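You operate a simulated robot arm through the tools that you are given. There is no shell and no other tool. Be economical: measure what you need, move in short steps, check, and stop when the job is done.

Carry out the task below with a simulated two-armed robot. There is one attempt and no reset: what you move stays moved.

JOB
Wind the strap back to 30 cm, tear it off and free it from the clip.
Fine: brake knob to FREE, wind by the reel's grip, knob to HOLD and leave it there; leave the clip switch at FREE.

Only the result counts: the job must be done as asked and must still hold three seconds after the hand-in. Knocking over, shifting, dropping, spilling or breaking anything else fails it.

ROBOT AND FRAMES
Two 7-joint arms with fingered hands on one trunk, on a base that drives. Base frame: it is fixed to the floor where the robot stands at the start and does not move with it; the origin is under the middle of the robot, x ahead of it, y to its left, z up. Lengths are in cm, angles in degrees, forces in N, time in s.
The left shoulder is at the start at [2, 12.3, 121.2], the right one opposite. Places, roughly: brake knob [60, 0, 90]. Payload 2.4 kg a hand.
Tool frame (each hand has its own): the origin (TCP) lies between the finger pads and is the grasp point; the fingertips stand 1.7 cm ahead of it; z points along the fingers, y is the line along which they close. The gripper opens to 8.8 cm. The gripper's body begins 4.7 cm behind the TCP. The gripper is a hand of 3 fingers: y runs from the thumb to the fingers, the wrist lies at [0, 0, -16.5] in the tool frame, and closing takes about 1.5 s.
Orientation is that of the tool frame in the base frame, as a unit quaternion [x, y, z, w]. With the fingers straight down and closing along the base's y, the tool's x points along the base's -x, its y along +y and its z along -z.

CONTROLS
- The arms move only by the tool servo_tool. It takes "left_deltas", "right_deltas" or both (then of equal length, played together; a hand with none holds still); each is a list of rows, each an object (a shift or turn left out is 0, a gripper value left out holds the last) with "xyz": the shift along the tool's x, y, z in cm, a list of three; "angular": the turn, a rotation vector about the tool's x, y, z in degrees, a list of three. In form: [{"xyz": [dx, dy, dz], "angular": [wx, wy, wz]}, ...]. A call has 1 to 10 rows; each row shifts and turns the commanded pose from where the row before left it, along the tool's axes as they then stand. "left_claw" and "right_claw" are, for a hand that has rows, the closure, from 0 (fully open) to 1 (shut), set as the call begins (left out, the last holds). Rows are played at 5 a second. More than 5 cm and 8.6 degrees between two rows, or a gripper value outside its range, and nothing of the call is played. Where a pose cannot be reached the arm comes as near as it can. A force on the tool above 40 N (or 10 N above the force at the start of the call, whichever is more), or a blocked arm, ends the call early, and 0.2 s more pass. The fingers move at their own pace (about 4.5 cm/s each) and stop on an object; they squeeze with about 28 N. The grip force told is the motor's: it shows also when the fingers shut on nothing. Time passes only in rows, and 0.2 s behind the last, so rows that do not move let the fingers close. The reply holds the time, the measured pose of the TCP, the force on the tool along the base axes, the opening and the grip force, in the units named above and with some noise, with the torque about the TCP (base axes, N m) and any sound that the robot's microphone picked up.
- Cameras (640 x 400 px; columns grow to the right, rows downward): "scene" is now at [5.04, 0.84, 165.77]; the picture's right is [0.12, -0.99, 0.00], its down [-0.81, -0.10, -0.58] and it looks along [0.57, 0.07, -0.82] (base axes); focal length 290 px, centre (320, 200). "left" rides on the left gripper at [-5.2, 0.4, -6.6] in its tool frame; the picture's right is [-0.08, -1.00, 0.00], its down [0.78, -0.07, -0.62] and it looks along [0.62, -0.05, 0.78] (tool axes); focal length 243 px, centre (320, 200). "right" rides on the right gripper at [5.2, 0.4, -6.6] in its tool frame; the picture's right is [-0.09, 1.00, 0.00], its down [-0.78, -0.07, -0.62] and it looks along [-0.62, -0.05, 0.78] (tool axes); focal length 243 px, centre (320, 200). There is no depth. A picture from a camera that has moved, and an enlarged one, comes with that camera's place and axes in the base frame and with its lens.
- capture(camera): a new picture of that camera. It takes no simulated time.
- lift_body(by): slides the trunk up (or, below 0, down) by that many cm; the arms and the scene camera ride with it, the base frame stays. It gives what a move gives, with no picture.
- base_move(legs): drives the robot by 1 to 6 legs, each [ahead, left, turn to the left] in cm, cm and degrees, along the robot's own axes; the way and the turn of a leg run together, so that a leg with both is an arc; at most 150 cm and 180 degrees a leg. The arms and the cameras ride along, it lands a little off, and it stops where it bumps. It gives what a move gives.
- finger_targets(finger1, finger2, thumb_bend, hand): sets how far each is bent, from 0 (flat) to 100 (curled in); at 30 the hand is open as for a grip, at 70 the pads meet at the TCP. One left out holds its place. A second passes; each finger stops where it meets its share of the squeeze, and holds until it gets a number again. A gripper value or a shape takes the hand back. It gives what a move gives, with no picture; readings hold the bend of each and the force on the fingers (four entries, about 0 where the hand has none), thumb and palm.
- set_grasp(shape, hand): the hand has 3 fingers and takes this shape, open, in about a second: jaw (thumb against the fingers, like two jaws); tri (thumb and two fingers); tip (a fingertip pinch); poke (one finger out to press); point (the index stretched); flat (the hand flat); cup (the hand cupped); fist (a fist). The gripper value then closes the fingers along that shape, each until it touches; the sizes above hold for jaw. It gives what a move gives, with no picture.
- aim_head(pan, tilt): turns the head with the scene camera to pan (to the left, within 120 degrees either way) and tilt (down, from -29 to 69), counted from straight ahead of the robot. It gives what a move gives.
- zoom(camera, box): a new picture of the part [left, top, right, bottom] of that camera's present view, enlarged. It takes no simulated time.
- finish_job(): hands the job in; it is judged then, once.

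Work in short steps. Places have to be worked out from the pictures, the camera data and where the tool is seen: move nearer, look again, correct. Check each grasp and each placing, and mend what went wrong. You have 120 turns and 100 pictures in all, those below and enlarged ones among them. Open the grippers and draw the arms clear of the work before you hand the job in, unless the task says otherwise; then end with one line.

The tools are called as a command line: name --argument value ..., lists and objects as JSON in quotes. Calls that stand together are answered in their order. servo_tool: Moves the arms, as the interface text tells. Its arguments: {"type":"object","properties":{"left_deltas":{"type":"array","items":{"type":"object","properties":{"xyz":{"type":"array","items":{"type":"number"}},"angular":{"type":"array","items":{"type":"number"}}}}},"left_claw":{"type":"number"},"right_deltas":{"type":"array","items":{"type":"object","properties":{"xyz":{"type":"array","items":{"type":"number"}},"angular":{"type":"array","items":{"type":"number"}}}}},"right_claw":{"type":"number"}},"required":[]} The other tools are called the same way: lift_body (by) slides the trunk up or down; set_grasp (shape, hand) gives the hand a shape; finger_targets (finger1, finger2, thumb_bend, hand) moves the fingers one by one; base_move (legs) drives the base; aim_head (pan, tilt) turns the head that bears the scene camera; capture (camera) takes a picture; zoom (camera, box) takes an enlarged picture of a part of a camera's view; finish_job () hands the job in.

At the start:

```text
time_s: 0.0
left_tool_pos: [39.57, 12.48, 121.69]
left_ee_rot: [0.0, 1.0, 0.0, 0.001]
left_force: [0.3, 0.1, -0.4]
left_wrist_torque: [-0.01, 0.02, 0.01]
left_opening: 8.8
left_gripper_force: 0.1
left_shape: jaw
left_bend: [30.0, 30.0, 30.0]
left_finger forces: [0.1, 0.0, 0.0, 0.0, 0.0, 0.0]
right_tool_pos: [37.06, -5.01, 124.9]
right_ee_rot: [0.0, 1.0, -0.001, 0.001]
right_force: [0.7, 0.6, -0.2]
right_wrist_torque: [-0.03, 0.0, -0.05]
right_opening: 8.81
right_gripper_force: 0.0
right_shape: jaw
right_bend: [30.0, 30.0, 30.0]
right_finger forces: [0.0, 0.0, 0.0, 0.0, 0.1, 0.1]
trunk travel left (down, up): [-42.5, 40.5]
robot x, y, heading: [-0.06, 0.1, -0.2]
head pan, tilt: [7.0, 54.6]
```

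scene: 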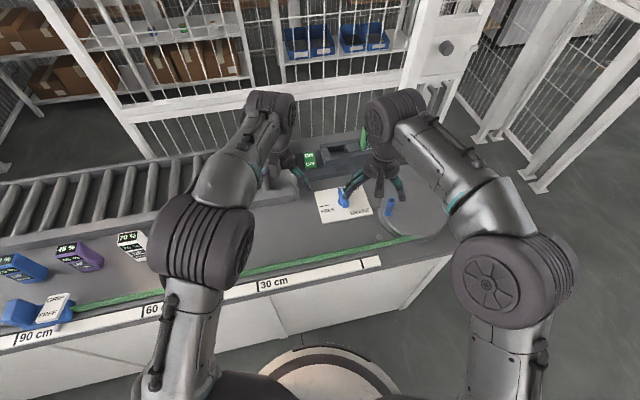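
right: 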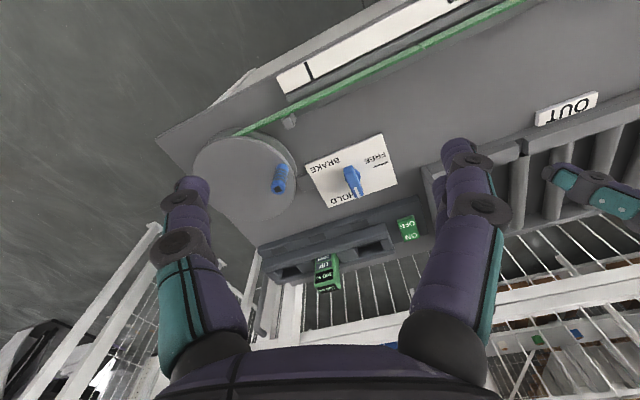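
left: 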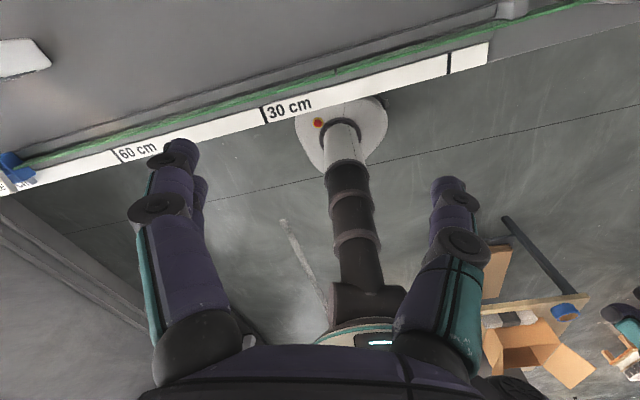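

The arms block much of the view, so I zoom on the reel, knob and clip.

zoom --camera "scene" --box '[240, 120, 480, 270]'

zoom --camera "scene" --box '[0, 220, 200, 345]'

zoom --camera "right" --box '[170, 50, 490, 300]'

```text
2.67 times, centred on (360, 195) of scene
camera zoom: at [5.04, 0.84, 165.77], right [0.12, -0.99, 0.0], down [-0.81, -0.1, -0.58], along [0.57, 0.07, -0.82], focal length 772 px, centre (213, 213)
```

zoom: 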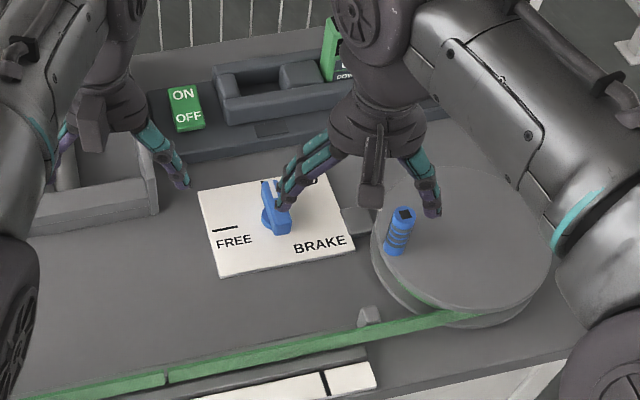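

```text
3.20 times, centred on (100, 282) of scene
camera zoom: at [5.04, 0.84, 165.77], right [0.12, -0.99, 0.0], down [-0.81, -0.1, -0.58], along [0.57, 0.07, -0.82], focal length 927 px, centre (1024, -64)
```

zoom: 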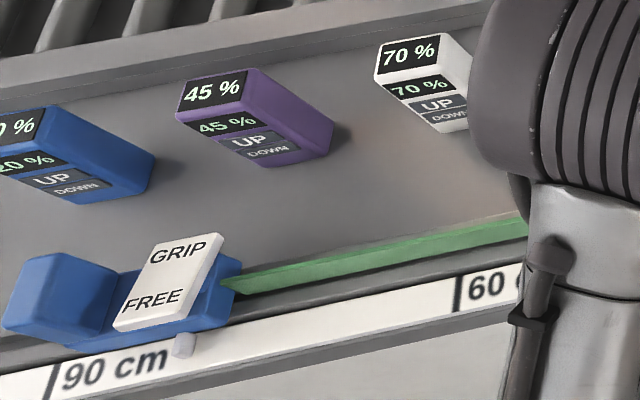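

```text
1.60 times, centred on (330, 175) of right
camera zoom: at [31.71, -4.5, 131.47], right [0.08, 1.0, 0.0], down [0.78, -0.07, 0.62], along [0.62, -0.05, -0.78], focal length 388 px, centre (304, 240)
```

zoom: 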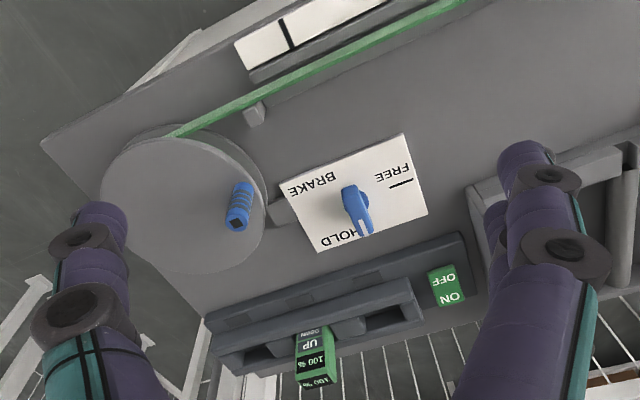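

The bench runs at about 18° to me: the strap line goes from (38,-7) towards (16,67). I turn to square up, shift right towards the reel and knob, and look down at the base clearance.

base_move --legs '[[0, 0, 18.3], [0, -24, 0]]'

aim_head --pan 0 --tilt 60

capture --camera "scene"

capture --camera "left"

```text
time_s: 2.8
left_tool_pos: [41.39, 0.97, 121.83]
left_ee_rot: [-0.158, 0.987, 0.001, 0.0]
left_force: [-0.2, -0.2, 0.5]
left_wrist_torque: [0.0, -0.01, 0.05]
left_opening: 8.78
left_gripper_force: 0.1
left_shape: jaw
left_bend: [30.0, 30.0, 30.0]
left_finger forces: [0.1, 0.0, 0.1, 0.0, 0.0, 0.0]
right_tool_pos: [44.35, -16.42, 124.93]
right_ee_rot: [-0.157, 0.988, 0.001, 0.001]
right_force: [0.2, -1.2, -0.5]
right_wrist_torque: [-0.04, 0.01, 0.03]
right_opening: 8.8
right_gripper_force: 0.1
right_shape: jaw
right_bend: [30.0, 30.0, 30.0]
right_finger forces: [0.0, 0.0, 0.0, 0.0, 0.1, 0.0]
trunk travel left (down, up): [-42.5, 40.5]
robot x, y, heading: [7.35, -23.09, 18.1]
head pan, tilt: [7.0, 54.6]
```

```text
time_s: 3.5
left_tool_pos: [41.26, 1.06, 121.73]
left_ee_rot: [-0.158, 0.987, 0.0, -0.001]
left_force: [-0.3, -1.0, 0.5]
left_wrist_torque: [0.0, -0.02, 0.02]
left_opening: 8.78
left_gripper_force: 0.1
left_shape: jaw
left_bend: [30.0, 30.0, 30.0]
left_finger forces: [0.1, 0.0, 0.1, 0.1, 0.0, 0.0]
right_tool_pos: [44.24, -16.23, 124.94]
right_ee_rot: [-0.157, 0.988, 0.0, 0.001]
right_force: [0.2, -0.9, -0.9]
right_wrist_torque: [-0.01, 0.03, 0.04]
right_opening: 8.78
right_gripper_force: 0.0
right_shape: jaw
right_bend: [30.0, 30.0, 30.0]
right_finger forces: [0.1, 0.2, 0.0, 0.1, 0.0, 0.0]
trunk travel left (down, up): [-42.5, 40.5]
robot x, y, heading: [7.39, -23.06, 18.0]
head pan, tilt: [0.0, 60.0]
```

```text
93 pictures are left
camera scene: at [11.79, -21.61, 165.12], right [0.31, -0.95, 0.0], down [-0.82, -0.27, -0.5], along [0.48, 0.16, -0.87], focal length 290 px, centre (320, 200)
```

scene: 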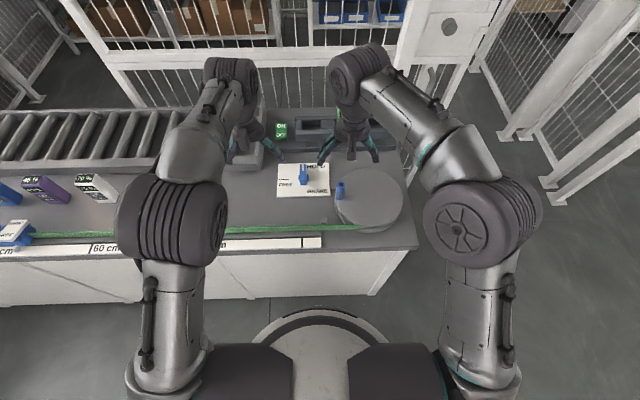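

```text
92 pictures are left
camera left: at [46.27, 3.21, 128.41], right [0.39, -0.92, 0.0], down [-0.72, -0.31, 0.62], along [-0.57, -0.24, -0.78], focal length 243 px, centre (320, 200)
```

left: 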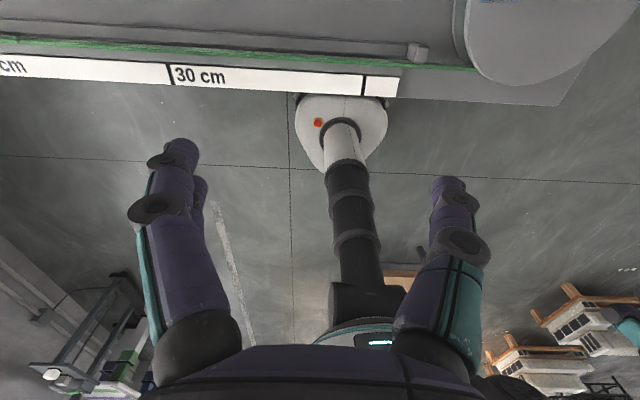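

Aligned now: reel about 45 ahead and 13 right, knob about 54 ahead and 5.5 left. I close in by 6 cm and look closely at the strap and reel.

base_move --legs '[[6, 0, 0]]'

zoom --camera "scene" --box '[190, 120, 430, 270]'

zoom --camera "right" --box '[160, 0, 480, 200]'

zoom --camera "left" --box '[320, 0, 640, 200]'

```text
time_s: 4.5
left_tool_pos: [47.26, 2.91, 121.57]
left_ee_rot: [-0.158, 0.988, 0.0, -0.001]
left_force: [0.0, -0.1, 0.4]
left_wrist_torque: [-0.02, 0.01, 0.0]
left_opening: 8.79
left_gripper_force: 0.1
left_shape: jaw
left_bend: [30.0, 30.0, 30.0]
left_finger forces: [0.0, 0.1, 0.0, 0.0, 0.0, 0.0]
right_tool_pos: [50.13, -14.47, 124.75]
right_ee_rot: [-0.158, 0.988, 0.0, 0.0]
right_force: [-0.4, 0.1, -0.1]
right_wrist_torque: [0.03, 0.02, 0.02]
right_opening: 8.8
right_gripper_force: 0.0
right_shape: jaw
right_bend: [30.0, 30.0, 30.0]
right_finger forces: [0.0, 0.0, 0.1, 0.1, 0.0, 0.0]
trunk travel left (down, up): [-42.5, 40.5]
robot x, y, heading: [12.99, -20.97, 18.1]
head pan, tilt: [0.0, 60.0]
```

```text
2.67 times, centred on (310, 195) of scene
camera zoom: at [17.77, -19.69, 165.11], right [0.31, -0.95, 0.0], down [-0.82, -0.27, -0.5], along [0.47, 0.15, -0.87], focal length 772 px, centre (347, 213)
```

zoom: 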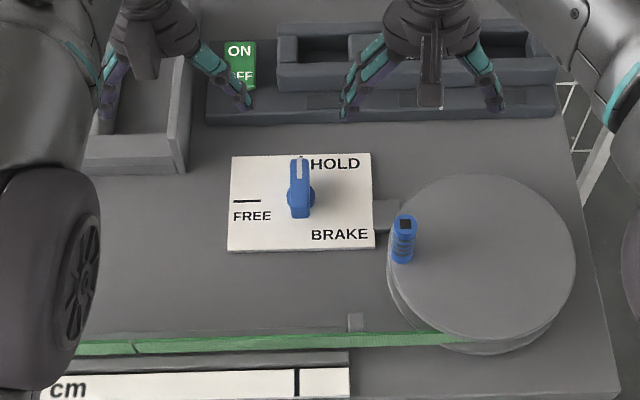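

```text
2.00 times, centred on (320, 100) of right
camera zoom: at [44.99, -15.53, 131.42], right [-0.23, 0.97, 0.0], down [0.76, 0.18, 0.62], along [0.6, 0.14, -0.78], focal length 485 px, centre (320, 400)
```

zoom: 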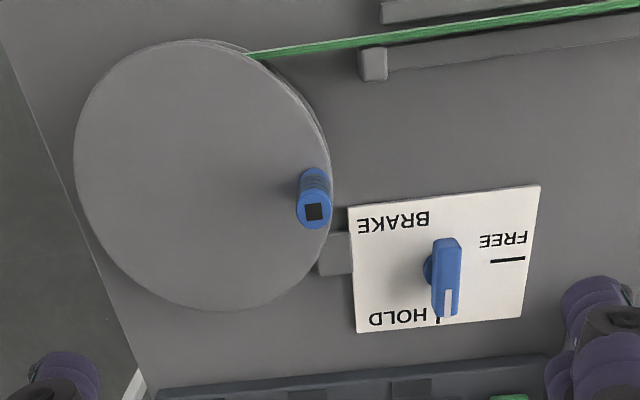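

```text
2.00 times, centred on (480, 100) of left
camera zoom: at [52.18, 5.12, 128.34], right [0.39, -0.92, 0.0], down [-0.72, -0.31, 0.62], along [-0.57, -0.24, -0.78], focal length 485 px, centre (0, 400)
```

zoom: 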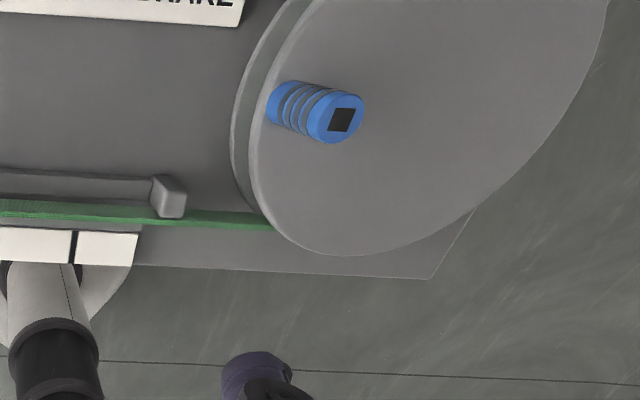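

Knob top is about (59,-1.2,92) and points to HOLD, so FREE is 90° to the left. The reel centre is about (55.6,-22) and its grip about (54,-14) with its top near 98. I bring the left hand over the knob and move the right hand off to the side.

servo_tool --left_deltas '[{"xyz": [-2.47, -1.9, 3]}, {"xyz": [-2.47, -1.9, 4]}, {"xyz": [-2.47, -1.9, 4]}, {"xyz": [-2.47, -1.9, 4]}, {"xyz": [0, 0, 1]}, {}]' --right_deltas '[{"xyz": [0, -2.5, 0]}, {"xyz": [0, -2.5, 0]}, {"xyz": [0, -2.5, 0]}, {"xyz": [0, -1, 0]}, {}, {}]'

capture --camera "left"

capture --camera "scene"

```text
refused: row 2 steps farther than a row can; nothing moved
```

```text
88 pictures are left
camera left: at [52.18, 5.12, 128.34], right [0.39, -0.92, 0.0], down [-0.72, -0.31, 0.62], along [-0.57, -0.24, -0.78], focal length 243 px, centre (320, 200)
```

left: 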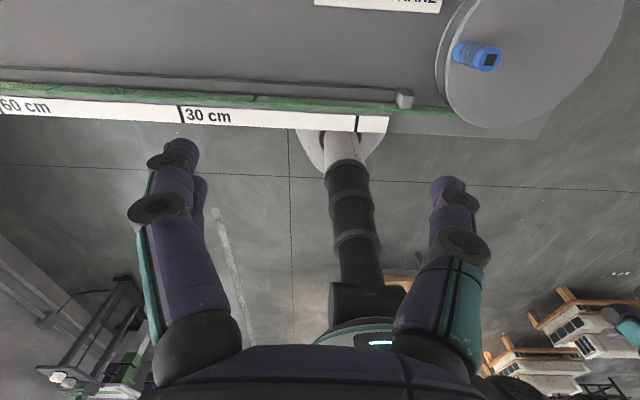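

```text
87 pictures are left
camera scene: at [17.77, -19.69, 165.11], right [0.31, -0.95, 0.0], down [-0.82, -0.27, -0.5], along [0.47, 0.15, -0.87], focal length 290 px, centre (320, 200)
```

scene: 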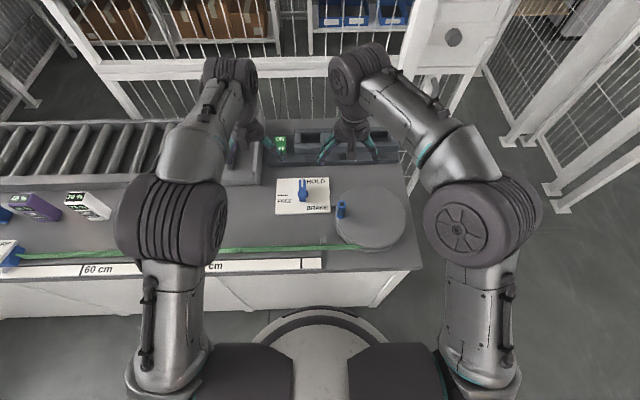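

The row limit counts the combined step, so I play the same move with smaller steps.

servo_tool --left_deltas '[{"xyz": [-2.0, -1.5, 2.5]}, {"xyz": [-2.0, -1.5, 2.5]}, {"xyz": [-2.0, -1.5, 2.5]}, {"xyz": [-2.0, -1.5, 2.5]}, {"xyz": [-1.9, -1.5, 3]}, {"xyz": [0, 0, 3]}, {}]' --right_deltas '[{"xyz": [0, -2.5, 0]}, {"xyz": [0, -2.5, 0]}, {"xyz": [0, -2.5, 0]}, {"xyz": [0, -1, 0]}, {}, {}, {}]'

capture --camera "left"

capture --camera "scene"

```text
time_s: 6.0
left_tool_pos: [55.56, -1.64, 106.19]
left_ee_rot: [-0.157, 0.988, 0.0, -0.001]
left_force: [0.1, 0.7, 0.4]
left_wrist_torque: [-0.01, 0.0, 0.0]
left_opening: 8.79
left_gripper_force: 0.0
left_shape: jaw
left_bend: [30.0, 30.0, 30.0]
left_finger forces: [0.0, 0.0, 0.1, 0.0, 0.1, 0.0]
left hand out of reach, approached as far as the arm can: row 4, 5
right_tool_pos: [52.68, -22.5, 125.06]
right_ee_rot: [-0.158, 0.988, 0.0, 0.0]
right_force: [0.6, -0.2, -0.5]
right_wrist_torque: [0.02, -0.01, 0.0]
right_opening: 8.79
right_gripper_force: 0.2
right_shape: jaw
right_bend: [30.0, 30.0, 30.0]
right_finger forces: [0.0, 0.1, 0.0, 0.1, 0.0, 0.1]
trunk travel left (down, up): [-42.5, 40.5]
robot x, y, heading: [13.78, -21.66, 18.2]
head pan, tilt: [0.0, 60.0]
```

```text
86 pictures are left
camera left: at [60.43, 0.51, 112.89], right [0.39, -0.92, 0.0], down [-0.72, -0.31, 0.62], along [-0.57, -0.24, -0.78], focal length 243 px, centre (320, 200)
```

left: 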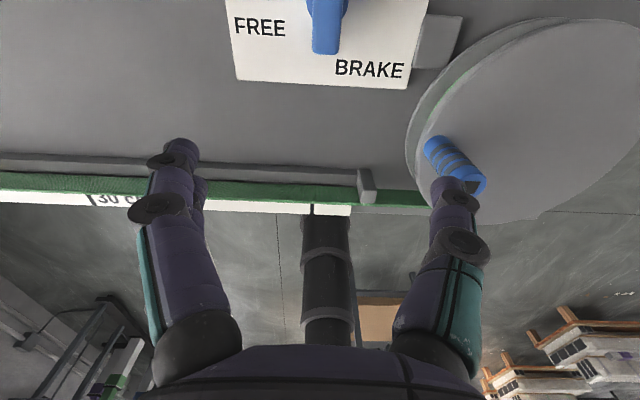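

```text
85 pictures are left
camera scene: at [17.53, -19.79, 165.12], right [0.31, -0.95, 0.0], down [-0.82, -0.27, -0.5], along [0.48, 0.16, -0.87], focal length 290 px, centre (320, 200)
```

scene: 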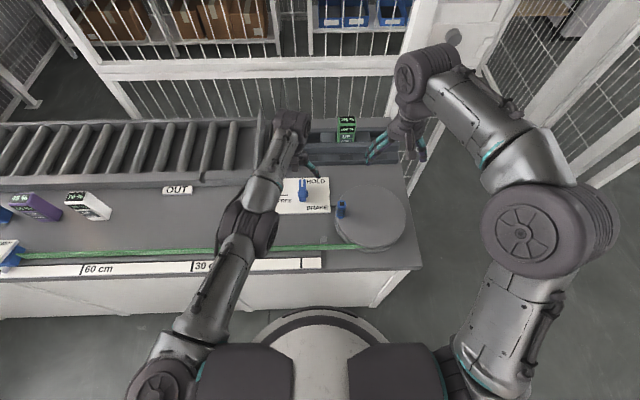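

The left arm fell about 4 cm short of the knob. The first picture shows the base ends about 15 ahead, well short of the cabinet, so I drive 6 cm closer.

base_move --legs '[[6, 0, 0]]'

capture --camera "left"

capture --camera "right"

```text
time_s: 7.0
left_tool_pos: [61.42, 0.31, 106.24]
left_ee_rot: [-0.157, 0.988, 0.0, -0.001]
left_force: [0.4, 0.6, 0.5]
left_wrist_torque: [-0.04, 0.01, 0.0]
left_opening: 8.79
left_gripper_force: 0.1
left_shape: jaw
left_bend: [30.0, 30.0, 30.0]
left_finger forces: [0.0, 0.0, 0.0, 0.0, 0.1, 0.0]
right_tool_pos: [58.51, -20.58, 124.93]
right_ee_rot: [-0.157, 0.988, 0.001, 0.0]
right_force: [0.1, -0.6, 0.2]
right_wrist_torque: [0.02, 0.03, 0.02]
right_opening: 8.79
right_gripper_force: 0.1
right_shape: jaw
right_bend: [30.0, 30.0, 30.0]
right_finger forces: [0.1, 0.0, 0.0, 0.0, 0.0, 0.1]
trunk travel left (down, up): [-42.5, 40.5]
robot x, y, heading: [19.2, -19.33, 17.8]
head pan, tilt: [0.0, 60.0]
```

```text
84 pictures are left
camera left: at [66.31, 2.43, 112.84], right [0.39, -0.92, 0.0], down [-0.72, -0.31, 0.62], along [-0.57, -0.24, -0.78], focal length 243 px, centre (320, 200)
```

left: 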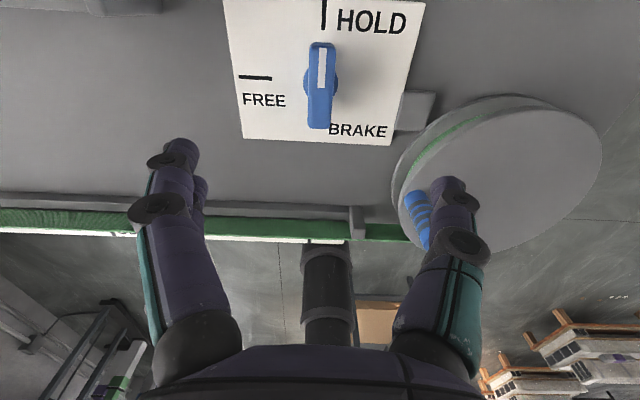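

```text
83 pictures are left
camera right: at [53.41, -21.76, 131.48], right [-0.23, 0.97, 0.0], down [0.76, 0.18, 0.62], along [0.6, 0.14, -0.78], focal length 243 px, centre (320, 200)
```

right: 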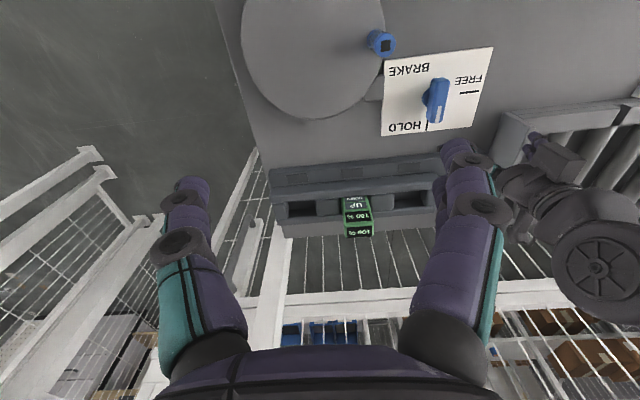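

In the left camera the knob sits almost exactly under the TCP (offset about -0.3, 0.1). I descend part way and look again.

servo_tool --left_deltas '[{"xyz": [-0.15, 0, 2.5]}, {"xyz": [-0.15, 0, 2.5]}, {"xyz": [0, 0, 2.5]}, {"xyz": [0, 0, 1.5]}, {}]' --left_claw 0.3

capture --camera "left"

zoom --camera "scene" --box '[240, 140, 400, 240]'

```text
time_s: 8.2
left_tool_pos: [60.81, 0.38, 97.24]
left_ee_rot: [-0.158, 0.987, 0.0, -0.001]
left_force: [-0.5, -0.6, 0.1]
left_wrist_torque: [0.01, 0.02, 0.05]
left_opening: 6.22
left_gripper_force: 0.1
left_shape: jaw
left_bend: [67.0, 67.0, 64.0]
left_finger forces: [0.0, 0.1, 0.1, 0.0, 0.0, 0.0]
left hand out of reach, approached as far as the arm can: row 3
right_tool_pos: [58.35, -20.7, 124.89]
right_ee_rot: [-0.157, 0.988, 0.0, 0.001]
right_force: [-0.6, -0.4, -0.3]
right_wrist_torque: [0.0, 0.0, 0.0]
right_opening: 8.77
right_gripper_force: 0.0
right_shape: jaw
right_bend: [30.0, 30.0, 30.0]
right_finger forces: [0.1, 0.1, 0.1, 0.0, 0.1, 0.0]
trunk travel left (down, up): [-42.5, 40.5]
robot x, y, heading: [18.76, -19.16, 18.0]
head pan, tilt: [0.0, 60.0]
```

```text
82 pictures are left
camera left: at [65.8, 2.5, 103.95], right [0.39, -0.92, 0.0], down [-0.72, -0.31, 0.62], along [-0.57, -0.24, -0.78], focal length 243 px, centre (320, 200)
```

left: 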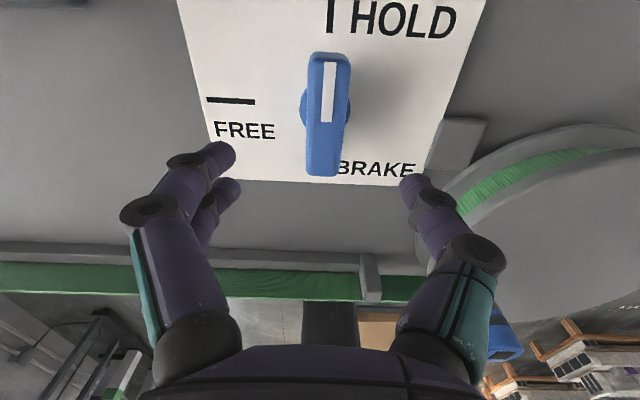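

```text
4.00 times, centred on (320, 190) of scene
camera zoom: at [23.27, -17.9, 165.12], right [0.31, -0.95, 0.0], down [-0.82, -0.27, -0.5], along [0.47, 0.16, -0.87], focal length 1158 px, centre (320, 240)
```

zoom: 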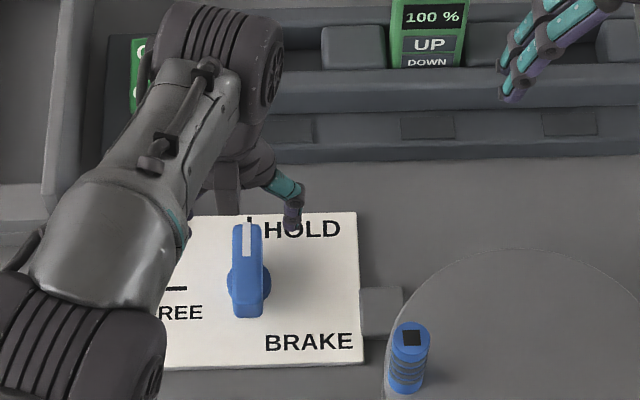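

The knob lies about 0.9 ahead of the TCP and the arm is at its limit. I drive 3 cm more.

base_move --legs '[[3, 0, 0]]'

servo_tool --left_deltas '[{"xyz": [0, 0, 1]}, {"xyz": [0, 0, 0.5]}, {}]' --left_claw 0.3

capture --camera "left"

```text
time_s: 9.1
left_tool_pos: [63.95, 1.39, 97.24]
left_ee_rot: [-0.158, 0.987, 0.0, -0.002]
left_force: [0.6, 0.7, 0.6]
left_wrist_torque: [0.0, 0.0, 0.01]
left_opening: 6.18
left_gripper_force: 0.1
left_shape: jaw
left_bend: [67.0, 67.0, 64.0]
left_finger forces: [0.1, 0.1, 0.0, 0.0, 0.0, 0.1]
right_tool_pos: [61.63, -19.78, 124.85]
right_ee_rot: [-0.157, 0.988, 0.0, 0.0]
right_force: [-0.4, 0.5, 0.3]
right_wrist_torque: [-0.02, -0.01, -0.01]
right_opening: 8.8
right_gripper_force: 0.1
right_shape: jaw
right_bend: [30.0, 30.0, 30.0]
right_finger forces: [0.0, 0.0, 0.0, 0.0, 0.0, 0.0]
trunk travel left (down, up): [-42.5, 40.5]
robot x, y, heading: [21.89, -18.4, 18.0]
head pan, tilt: [0.0, 60.0]
```

```text
time_s: 9.8
left_tool_pos: [63.45, 1.28, 95.82]
left_ee_rot: [-0.157, 0.988, 0.0, -0.001]
left_force: [-1.1, 0.0, 0.1]
left_wrist_torque: [0.01, 0.01, -0.02]
left_opening: 6.2
left_gripper_force: 0.1
left_shape: jaw
left_bend: [67.0, 67.0, 64.0]
left_finger forces: [0.0, 0.0, 0.0, 0.1, 0.1, 0.0]
right_tool_pos: [61.25, -19.66, 124.89]
right_ee_rot: [-0.158, 0.987, 0.0, 0.001]
right_force: [-0.1, -0.5, 0.2]
right_wrist_torque: [-0.01, 0.01, -0.03]
right_opening: 8.79
right_gripper_force: 0.0
right_shape: jaw
right_bend: [30.0, 30.0, 30.0]
right_finger forces: [0.0, 0.1, 0.1, 0.0, 0.0, 0.0]
trunk travel left (down, up): [-42.5, 40.5]
robot x, y, heading: [21.84, -18.6, 18.2]
head pan, tilt: [0.0, 60.0]
```

```text
80 pictures are left
camera left: at [68.41, 3.43, 102.5], right [0.39, -0.92, 0.0], down [-0.72, -0.31, 0.62], along [-0.57, -0.24, -0.78], focal length 243 px, centre (320, 200)
```

left: 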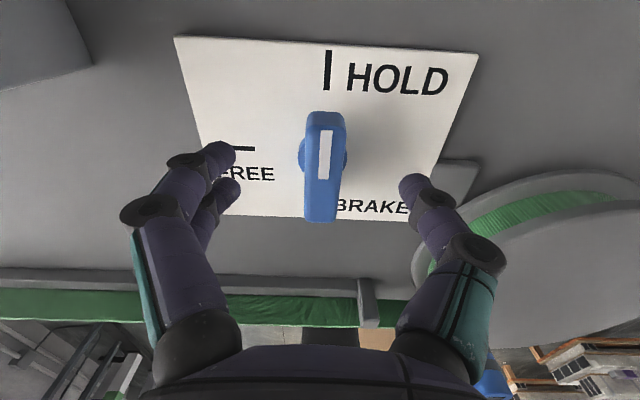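

The knob centre is now about 0.4 cm on the robot's side and 0.25 cm right of the TCP. I correct for that, descend so the tips straddle the bar just above the plate, and close.

servo_tool --left_deltas '[{"xyz": [0.4, -0.25, 1]}, {"xyz": [0, 0, 1]}, {"xyz": [0, 0, 0.8]}, {}]' --left_claw 0.3

servo_tool --left_deltas '[{}, {}, {}, {}, {}, {}]' --left_claw 1

capture --camera "left"

```text
time_s: 10.8
left_tool_pos: [62.71, 1.04, 93.14]
left_ee_rot: [-0.158, 0.988, 0.0, -0.001]
left_force: [0.5, 0.2, -0.2]
left_wrist_torque: [0.02, 0.04, -0.01]
left_opening: 6.2
left_gripper_force: 0.1
left_shape: jaw
left_bend: [67.0, 67.0, 64.0]
left_finger forces: [0.0, 0.0, 0.0, 0.0, 0.1, 0.0]
left hand out of reach, approached as far as the arm can: row 2
right_tool_pos: [61.31, -19.73, 124.94]
right_ee_rot: [-0.157, 0.988, 0.0, 0.0]
right_force: [-0.5, 0.3, -0.1]
right_wrist_torque: [0.02, -0.04, -0.02]
right_opening: 8.79
right_gripper_force: 0.1
right_shape: jaw
right_bend: [30.0, 30.0, 30.0]
right_finger forces: [0.1, 0.0, 0.1, 0.1, 0.0, 0.0]
trunk travel left (down, up): [-42.5, 40.5]
robot x, y, heading: [21.61, -18.02, 18.3]
head pan, tilt: [0.0, 60.0]
```

```text
time_s: 12.2
left_tool_pos: [62.7, 0.96, 93.1]
left_ee_rot: [-0.157, 0.988, 0.0, -0.001]
left_force: [-0.9, -0.1, 0.4]
left_wrist_torque: [-0.02, -0.03, 0.01]
left_opening: 0.04
left_gripper_force: 28.0
left_shape: jaw
left_bend: [69.0, 69.0, 80.0]
left_finger forces: [0.0, 0.0, 0.1, 0.0, 0.0, 0.0]
right_tool_pos: [61.22, -19.67, 124.82]
right_ee_rot: [-0.158, 0.987, 0.0, 0.001]
right_force: [0.2, -0.1, -0.1]
right_wrist_torque: [-0.01, -0.01, -0.04]
right_opening: 8.77
right_gripper_force: 0.1
right_shape: jaw
right_bend: [30.0, 30.0, 30.0]
right_finger forces: [0.0, 0.0, 0.1, 0.1, 0.0, 0.0]
trunk travel left (down, up): [-42.5, 40.5]
robot x, y, heading: [22.17, -18.37, 17.9]
head pan, tilt: [0.0, 60.0]
```

```text
79 pictures are left
camera left: at [67.71, 3.08, 99.78], right [0.39, -0.92, 0.0], down [-0.72, -0.31, 0.62], along [-0.57, -0.24, -0.78], focal length 243 px, centre (320, 200)
```

left: 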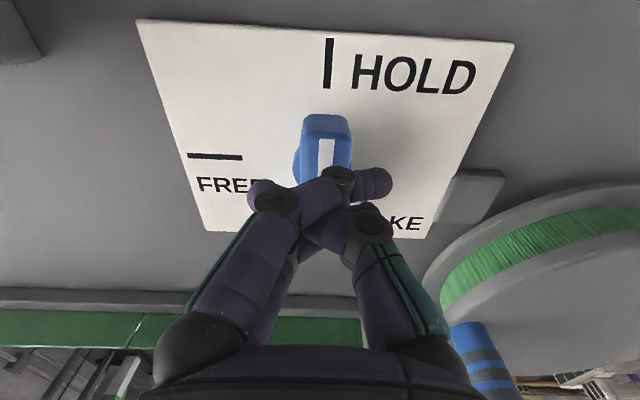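

The fingers closed over the top of the knob, so its top must be lower, at about z 91. Its centre is 0.65 nearer the robot and 0.25 to the right. I open, correct, and descend gently.

servo_tool --left_deltas '[{}, {}, {}, {"xyz": [0.6, -0.25, 0]}, {"xyz": [0, 0, 0.6]}, {"xyz": [0, 0, 0.5]}, {"xyz": [0, 0, 0.4]}, {}]' --left_claw 0.35

capture --camera "left"

```text
time_s: 14.1
left_tool_pos: [62.36, 0.55, 91.61]
left_ee_rot: [-0.157, 0.988, 0.0, 0.0]
left_force: [0.8, -0.3, -0.3]
left_wrist_torque: [0.03, 0.01, 0.02]
left_opening: 5.69
left_gripper_force: 0.0
left_shape: jaw
left_bend: [70.0, 70.0, 67.0]
left_finger forces: [0.1, 0.0, 0.1, 0.0, 0.0, 0.0]
right_tool_pos: [61.22, -19.68, 124.81]
right_ee_rot: [-0.157, 0.988, 0.0, 0.001]
right_force: [0.6, -0.1, 0.3]
right_wrist_torque: [-0.03, -0.02, -0.01]
right_opening: 8.8
right_gripper_force: 0.1
right_shape: jaw
right_bend: [30.0, 30.0, 30.0]
right_finger forces: [0.1, 0.0, 0.1, 0.0, 0.0, 0.1]
trunk travel left (down, up): [-42.5, 40.5]
robot x, y, heading: [21.97, -18.28, 18.1]
head pan, tilt: [0.0, 60.0]
```

```text
78 pictures are left
camera left: at [67.38, 2.69, 98.3], right [0.39, -0.92, 0.0], down [-0.72, -0.31, 0.62], along [-0.57, -0.24, -0.78], focal length 243 px, centre (320, 200)
```

left: 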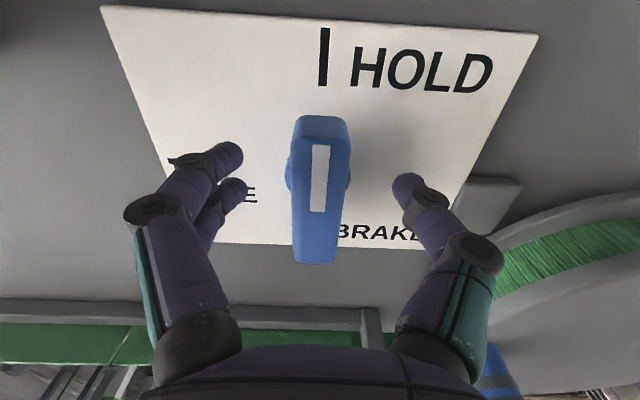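

The bar is centred between the fingers, so I close.

servo_tool --left_deltas '[{"xyz": [0, 0, 0.2]}, {}, {}, {}, {}, {}, {}]' --left_claw 1

capture --camera "left"

```text
time_s: 15.7
left_tool_pos: [62.41, 0.57, 91.45]
left_ee_rot: [-0.157, 0.988, 0.0, 0.0]
left_force: [0.3, 1.0, -2.5]
left_wrist_torque: [0.0, 0.01, 0.02]
left_opening: 1.6
left_gripper_force: 28.3
left_shape: jaw
left_bend: [73.0, 73.0, 70.0]
left_finger forces: [12.7, 12.7, 0.1, 0.0, 25.1, 0.0]
right_tool_pos: [61.18, -19.73, 124.94]
right_ee_rot: [-0.157, 0.988, 0.0, 0.0]
right_force: [0.5, 1.2, 0.3]
right_wrist_torque: [-0.03, 0.01, 0.02]
right_opening: 8.8
right_gripper_force: 0.0
right_shape: jaw
right_bend: [30.0, 30.0, 30.0]
right_finger forces: [0.1, 0.1, 0.0, 0.0, 0.1, 0.0]
trunk travel left (down, up): [-42.5, 40.5]
robot x, y, heading: [21.93, -18.1, 18.2]
head pan, tilt: [0.0, 60.0]
```

```text
77 pictures are left
camera left: at [67.33, 2.69, 98.12], right [0.39, -0.92, 0.0], down [-0.72, -0.31, 0.62], along [-0.57, -0.24, -0.78], focal length 243 px, centre (320, 200)
```

left: 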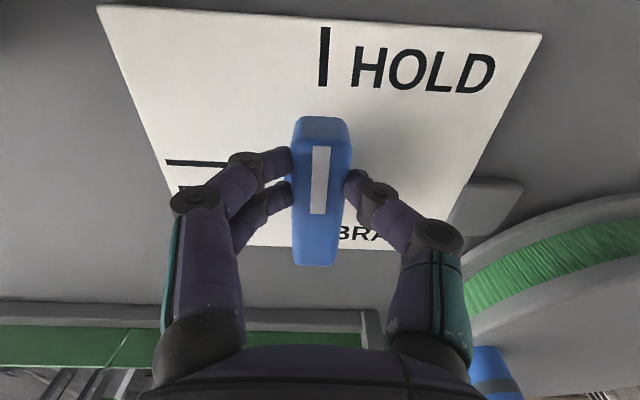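

Firm grip at 1.6 cm. I turn it counter-clockwise from above (negative about tool z) towards FREE.

servo_tool --left_deltas '[{"angular": [0, 0, -8.5]}, {"angular": [0, 0, -8.5]}, {"angular": [0, 0, -8.5]}, {"angular": [0, 0, -8.5]}, {"angular": [0, 0, -8.5]}, {"angular": [0, 0, -8.5]}, {"angular": [0, 0, -8.5]}, {"angular": [0, 0, -8.5]}, {"angular": [0, 0, -8.5]}, {"angular": [0, 0, -8.5]}]' --left_claw 1

servo_tool --left_deltas '[{"angular": [0, 0, -5]}, {}]' --left_claw 1

capture --camera "left"

zoom --camera "scene" --box '[200, 140, 400, 265]'

```text
time_s: 17.4
left_tool_pos: [61.91, 1.33, 91.37]
left_ee_rot: [-0.653, 0.757, 0.008, 0.001]
left_force: [-12.4, 19.0, 0.6]
left_wrist_torque: [0.24, 0.33, -0.32]
left_opening: 1.74
left_gripper_force: 28.3
left_shape: jaw
left_bend: [72.0, 72.0, 70.0]
left_finger forces: [17.5, 19.0, 0.0, 0.0, 19.6, 0.0]
left hand out of reach, approached as far as the arm can: row 8
right_tool_pos: [61.05, -19.46, 124.96]
right_ee_rot: [-0.159, 0.987, -0.001, 0.002]
right_force: [-0.2, 0.0, 0.2]
right_wrist_torque: [0.03, 0.0, -0.02]
right_opening: 8.76
right_gripper_force: 0.0
right_shape: jaw
right_bend: [30.0, 30.0, 30.0]
right_finger forces: [0.0, 0.0, 0.0, 0.1, 0.0, 0.0]
trunk travel left (down, up): [-42.5, 40.5]
robot x, y, heading: [21.88, -18.46, 18.3]
head pan, tilt: [0.0, 60.0]
stopped in row 8 (left hand): the force on the tool passed its limit (the readings are from after the stop); the commanded pose is now the measured one
```

```text
time_s: 18.0
left_tool_pos: [62.02, 1.29, 91.38]
left_ee_rot: [-0.685, 0.728, 0.005, 0.001]
left_force: [-17.1, 25.4, 2.6]
left_wrist_torque: [0.32, 0.39, -0.42]
left_opening: 1.78
left_gripper_force: 28.2
left_shape: jaw
left_bend: [72.0, 72.0, 71.0]
left_finger forces: [19.1, 20.6, 0.0, 0.0, 18.3, 0.0]
right_tool_pos: [60.97, -19.14, 125.1]
right_ee_rot: [-0.159, 0.987, -0.001, 0.001]
right_force: [-0.1, 0.0, 0.9]
right_wrist_torque: [0.02, 0.02, 0.0]
right_opening: 8.81
right_gripper_force: 0.0
right_shape: jaw
right_bend: [30.0, 30.0, 30.0]
right_finger forces: [0.0, 0.1, 0.0, 0.1, 0.0, 0.1]
trunk travel left (down, up): [-42.5, 40.5]
robot x, y, heading: [21.69, -18.61, 18.3]
head pan, tilt: [0.0, 60.0]
```

```text
76 pictures are left
camera left: at [61.96, 6.6, 98.09], right [1.0, 0.02, -0.01], down [0.02, -0.79, 0.61], along [0.01, -0.61, -0.79], focal length 243 px, centre (320, 200)
```

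left: 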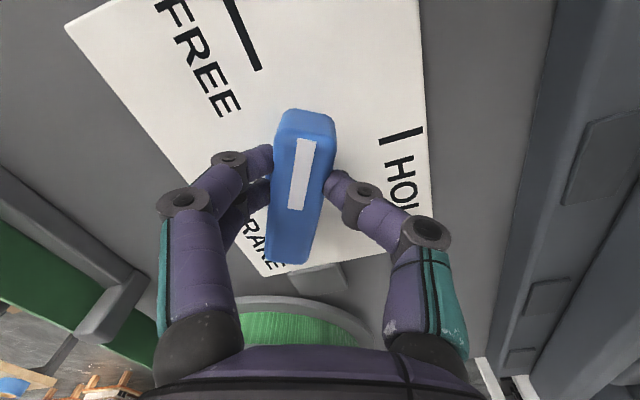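

```text
3.20 times, centred on (300, 202) of scene
camera zoom: at [25.75, -16.41, 165.12], right [0.31, -0.95, 0.0], down [-0.82, -0.27, -0.5], along [0.48, 0.15, -0.87], focal length 927 px, centre (384, 192)
```

zoom: 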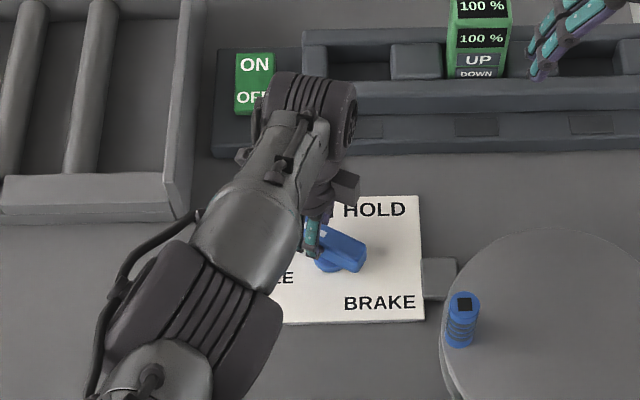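

The tool has turned 68° and drifted about 0.8 cm off the knob axis, which gives the side force. I re-centre and go on turning.

servo_tool --left_deltas '[{"xyz": [0.4, -0.2, 0]}, {"xyz": [0.3, -0.2, 0]}, {"angular": [0, 0, -6]}, {"angular": [0, 0, -6]}, {"angular": [0, 0, -6]}, {"angular": [0, 0, -5]}, {}]' --left_claw 1

capture --camera "left"

```text
time_s: 18.4
left_tool_pos: [61.9, 1.35, 91.43]
left_ee_rot: [-0.687, 0.726, 0.011, 0.002]
left_force: [-12.8, 18.9, 1.0]
left_wrist_torque: [0.21, 0.29, -0.33]
left_opening: 1.74
left_gripper_force: 28.0
left_shape: jaw
left_bend: [72.0, 72.0, 71.0]
left_finger forces: [17.2, 18.2, 0.0, 0.1, 20.4, 0.0]
right_tool_pos: [61.21, -19.51, 124.89]
right_ee_rot: [-0.16, 0.987, -0.001, 0.002]
right_force: [0.2, -0.1, 1.1]
right_wrist_torque: [0.01, 0.02, 0.01]
right_opening: 8.79
right_gripper_force: 0.0
right_shape: jaw
right_bend: [30.0, 30.0, 30.0]
right_finger forces: [0.0, 0.0, 0.0, 0.0, 0.1, 0.1]
trunk travel left (down, up): [-42.5, 40.5]
robot x, y, heading: [21.48, -18.37, 18.5]
head pan, tilt: [0.0, 60.0]
stopped in row 2 (left hand): the force on the tool passed its limit (the readings are from after the stop); the commanded pose is now the measured one
```

```text
74 pictures are left
camera left: at [61.9, 6.49, 98.16], right [1.0, 0.03, -0.01], down [0.03, -0.8, 0.6], along [0.01, -0.6, -0.8], focal length 243 px, centre (320, 200)
```

left: 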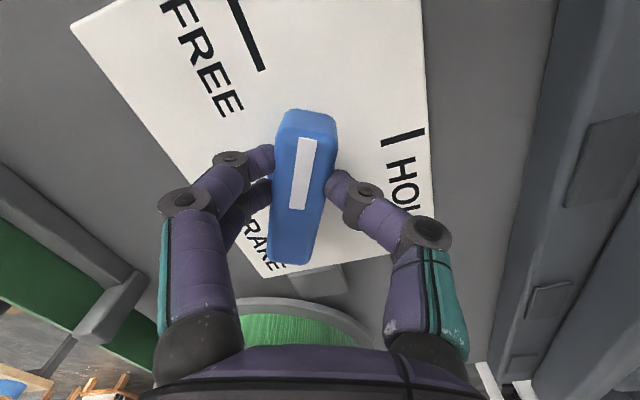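

The knob pushes the hand towards (-x,+y), so its axis sits a bit nearer the robot than my grip. I give way in that direction while turning.

servo_tool --left_deltas '[{"xyz": [-0.4, 0.3, 0]}, {"xyz": [-0.3, 0.3, 0], "angular": [0, 0, -4]}, {"xyz": [-0.1, 0.2, 0], "angular": [0, 0, -4]}, {}]' --left_claw 1

capture --camera "left"

```text
time_s: 19.4
left_tool_pos: [61.3, 1.6, 91.47]
left_ee_rot: [0.734, -0.679, -0.006, -0.002]
left_force: [-2.2, -11.2, -2.8]
left_wrist_torque: [-0.12, 0.12, 0.0]
left_opening: 1.62
left_gripper_force: 27.8
left_shape: jaw
left_bend: [72.0, 72.0, 71.0]
left_finger forces: [13.9, 14.4, 0.0, 0.0, 26.3, 0.1]
right_tool_pos: [61.27, -19.79, 125.02]
right_ee_rot: [-0.158, 0.987, 0.0, 0.001]
right_force: [-0.5, -0.2, 0.0]
right_wrist_torque: [-0.02, 0.02, -0.02]
right_opening: 8.77
right_gripper_force: 0.0
right_shape: jaw
right_bend: [30.0, 30.0, 30.0]
right_finger forces: [0.0, 0.0, 0.0, 0.0, 0.0, 0.1]
trunk travel left (down, up): [-42.5, 40.5]
robot x, y, heading: [21.75, -18.52, 18.5]
head pan, tilt: [0.0, 60.0]
```

```text
73 pictures are left
camera left: at [60.64, 6.82, 98.18], right [0.99, 0.16, 0.0], down [0.13, -0.78, 0.61], along [0.1, -0.6, -0.79], focal length 243 px, centre (320, 200)
```

left: 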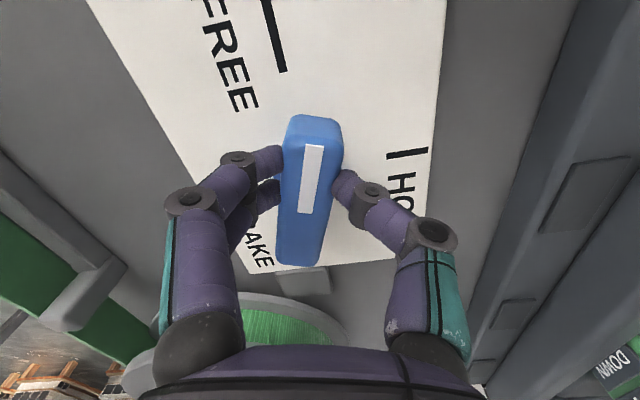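

The force dropped and it turned to about 76°. I continue the last part with a small back shift.

servo_tool --left_deltas '[{"xyz": [0, 0.1, 0], "angular": [0, 0, -4]}, {"xyz": [0, 0.1, 0], "angular": [0, 0, -4]}, {"xyz": [0.05, 0.1, 0], "angular": [0, 0, -4]}, {"xyz": [0, 0.1, 0], "angular": [0, 0, -4]}, {}]' --left_claw 1

capture --camera "left"

```text
time_s: 20.6
left_tool_pos: [58.68, 6.26, 91.59]
left_ee_rot: [0.822, -0.569, -0.007, -0.005]
left_force: [-0.1, 0.4, 0.7]
left_wrist_torque: [-0.01, 0.0, -0.01]
left_opening: 0.4
left_gripper_force: 28.3
left_shape: jaw
left_bend: [79.0, 78.0, 80.0]
left_finger forces: [0.0, 0.0, 0.0, 0.1, 0.0, 0.0]
left hand out of reach, approached as far as the arm can: row 1, 2, 3, 4
right_tool_pos: [61.18, -19.56, 124.75]
right_ee_rot: [-0.16, 0.987, 0.001, 0.001]
right_force: [-0.2, 0.0, -0.8]
right_wrist_torque: [-0.01, 0.0, -0.01]
right_opening: 8.81
right_gripper_force: 0.0
right_shape: jaw
right_bend: [30.0, 30.0, 30.0]
right_finger forces: [0.0, 0.1, 0.0, 0.0, 0.0, 0.0]
trunk travel left (down, up): [-42.5, 40.5]
robot x, y, heading: [21.66, -18.1, 18.4]
head pan, tilt: [0.0, 60.0]
```

```text
72 pictures are left
camera left: at [56.57, 11.03, 98.32], right [0.9, 0.43, 0.0], down [0.34, -0.72, 0.61], along [0.26, -0.55, -0.79], focal length 243 px, centre (320, 200)
```

left: 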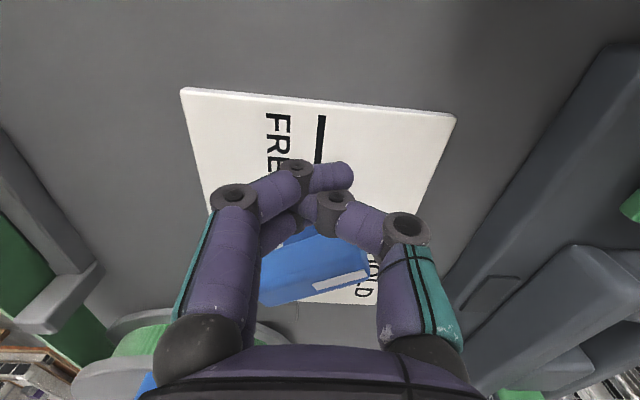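

The hand slipped off at the wrist limit. I lift straight up and look at the knob.

servo_tool --left_deltas '[{"xyz": [0, 0, -2]}, {"xyz": [0, 0, -3]}, {"xyz": [0, 0, -3], "angular": [0, 0, 8]}, {"angular": [0, 0, 8]}, {"angular": [0, 0, 8]}, {"angular": [0, 0, 8]}, {"angular": [0, 0, 8]}, {"angular": [0, 0, 8]}, {}]' --left_claw 0.5

capture --camera "left"

zoom --camera "scene" --box '[200, 140, 400, 265]'

```text
time_s: 22.6
left_tool_pos: [58.75, 6.05, 99.66]
left_ee_rot: [-0.518, 0.855, 0.008, 0.001]
left_force: [-0.4, -0.4, -0.8]
left_wrist_torque: [0.0, -0.01, 0.01]
left_opening: 4.33
left_gripper_force: 0.0
left_shape: jaw
left_bend: [73.0, 73.0, 70.0]
left_finger forces: [0.1, 0.0, 0.1, 0.1, 0.0, 0.0]
right_tool_pos: [61.16, -19.54, 124.88]
right_ee_rot: [-0.16, 0.987, 0.0, 0.001]
right_force: [0.1, 0.5, 0.1]
right_wrist_torque: [0.01, 0.01, -0.01]
right_opening: 8.77
right_gripper_force: 0.1
right_shape: jaw
right_bend: [30.0, 30.0, 30.0]
right_finger forces: [0.0, 0.1, 0.0, 0.1, 0.0, 0.1]
trunk travel left (down, up): [-42.5, 40.5]
robot x, y, heading: [21.77, -18.11, 18.2]
head pan, tilt: [0.0, 60.0]
```

```text
71 pictures are left
camera left: at [60.92, 10.98, 106.32], right [0.92, -0.38, -0.01], down [-0.3, -0.73, 0.61], along [-0.24, -0.56, -0.79], focal length 243 px, centre (320, 200)
```

left: 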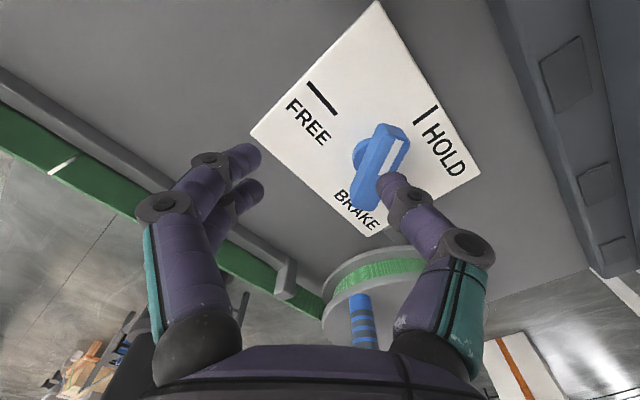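

```text
3.20 times, centred on (300, 202) of scene
camera zoom: at [26.09, -16.92, 165.12], right [0.31, -0.95, 0.0], down [-0.82, -0.27, -0.5], along [0.47, 0.16, -0.87], focal length 927 px, centre (384, 192)
```

zoom: 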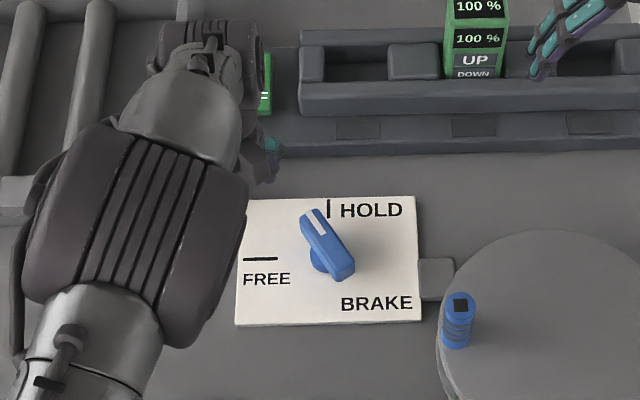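

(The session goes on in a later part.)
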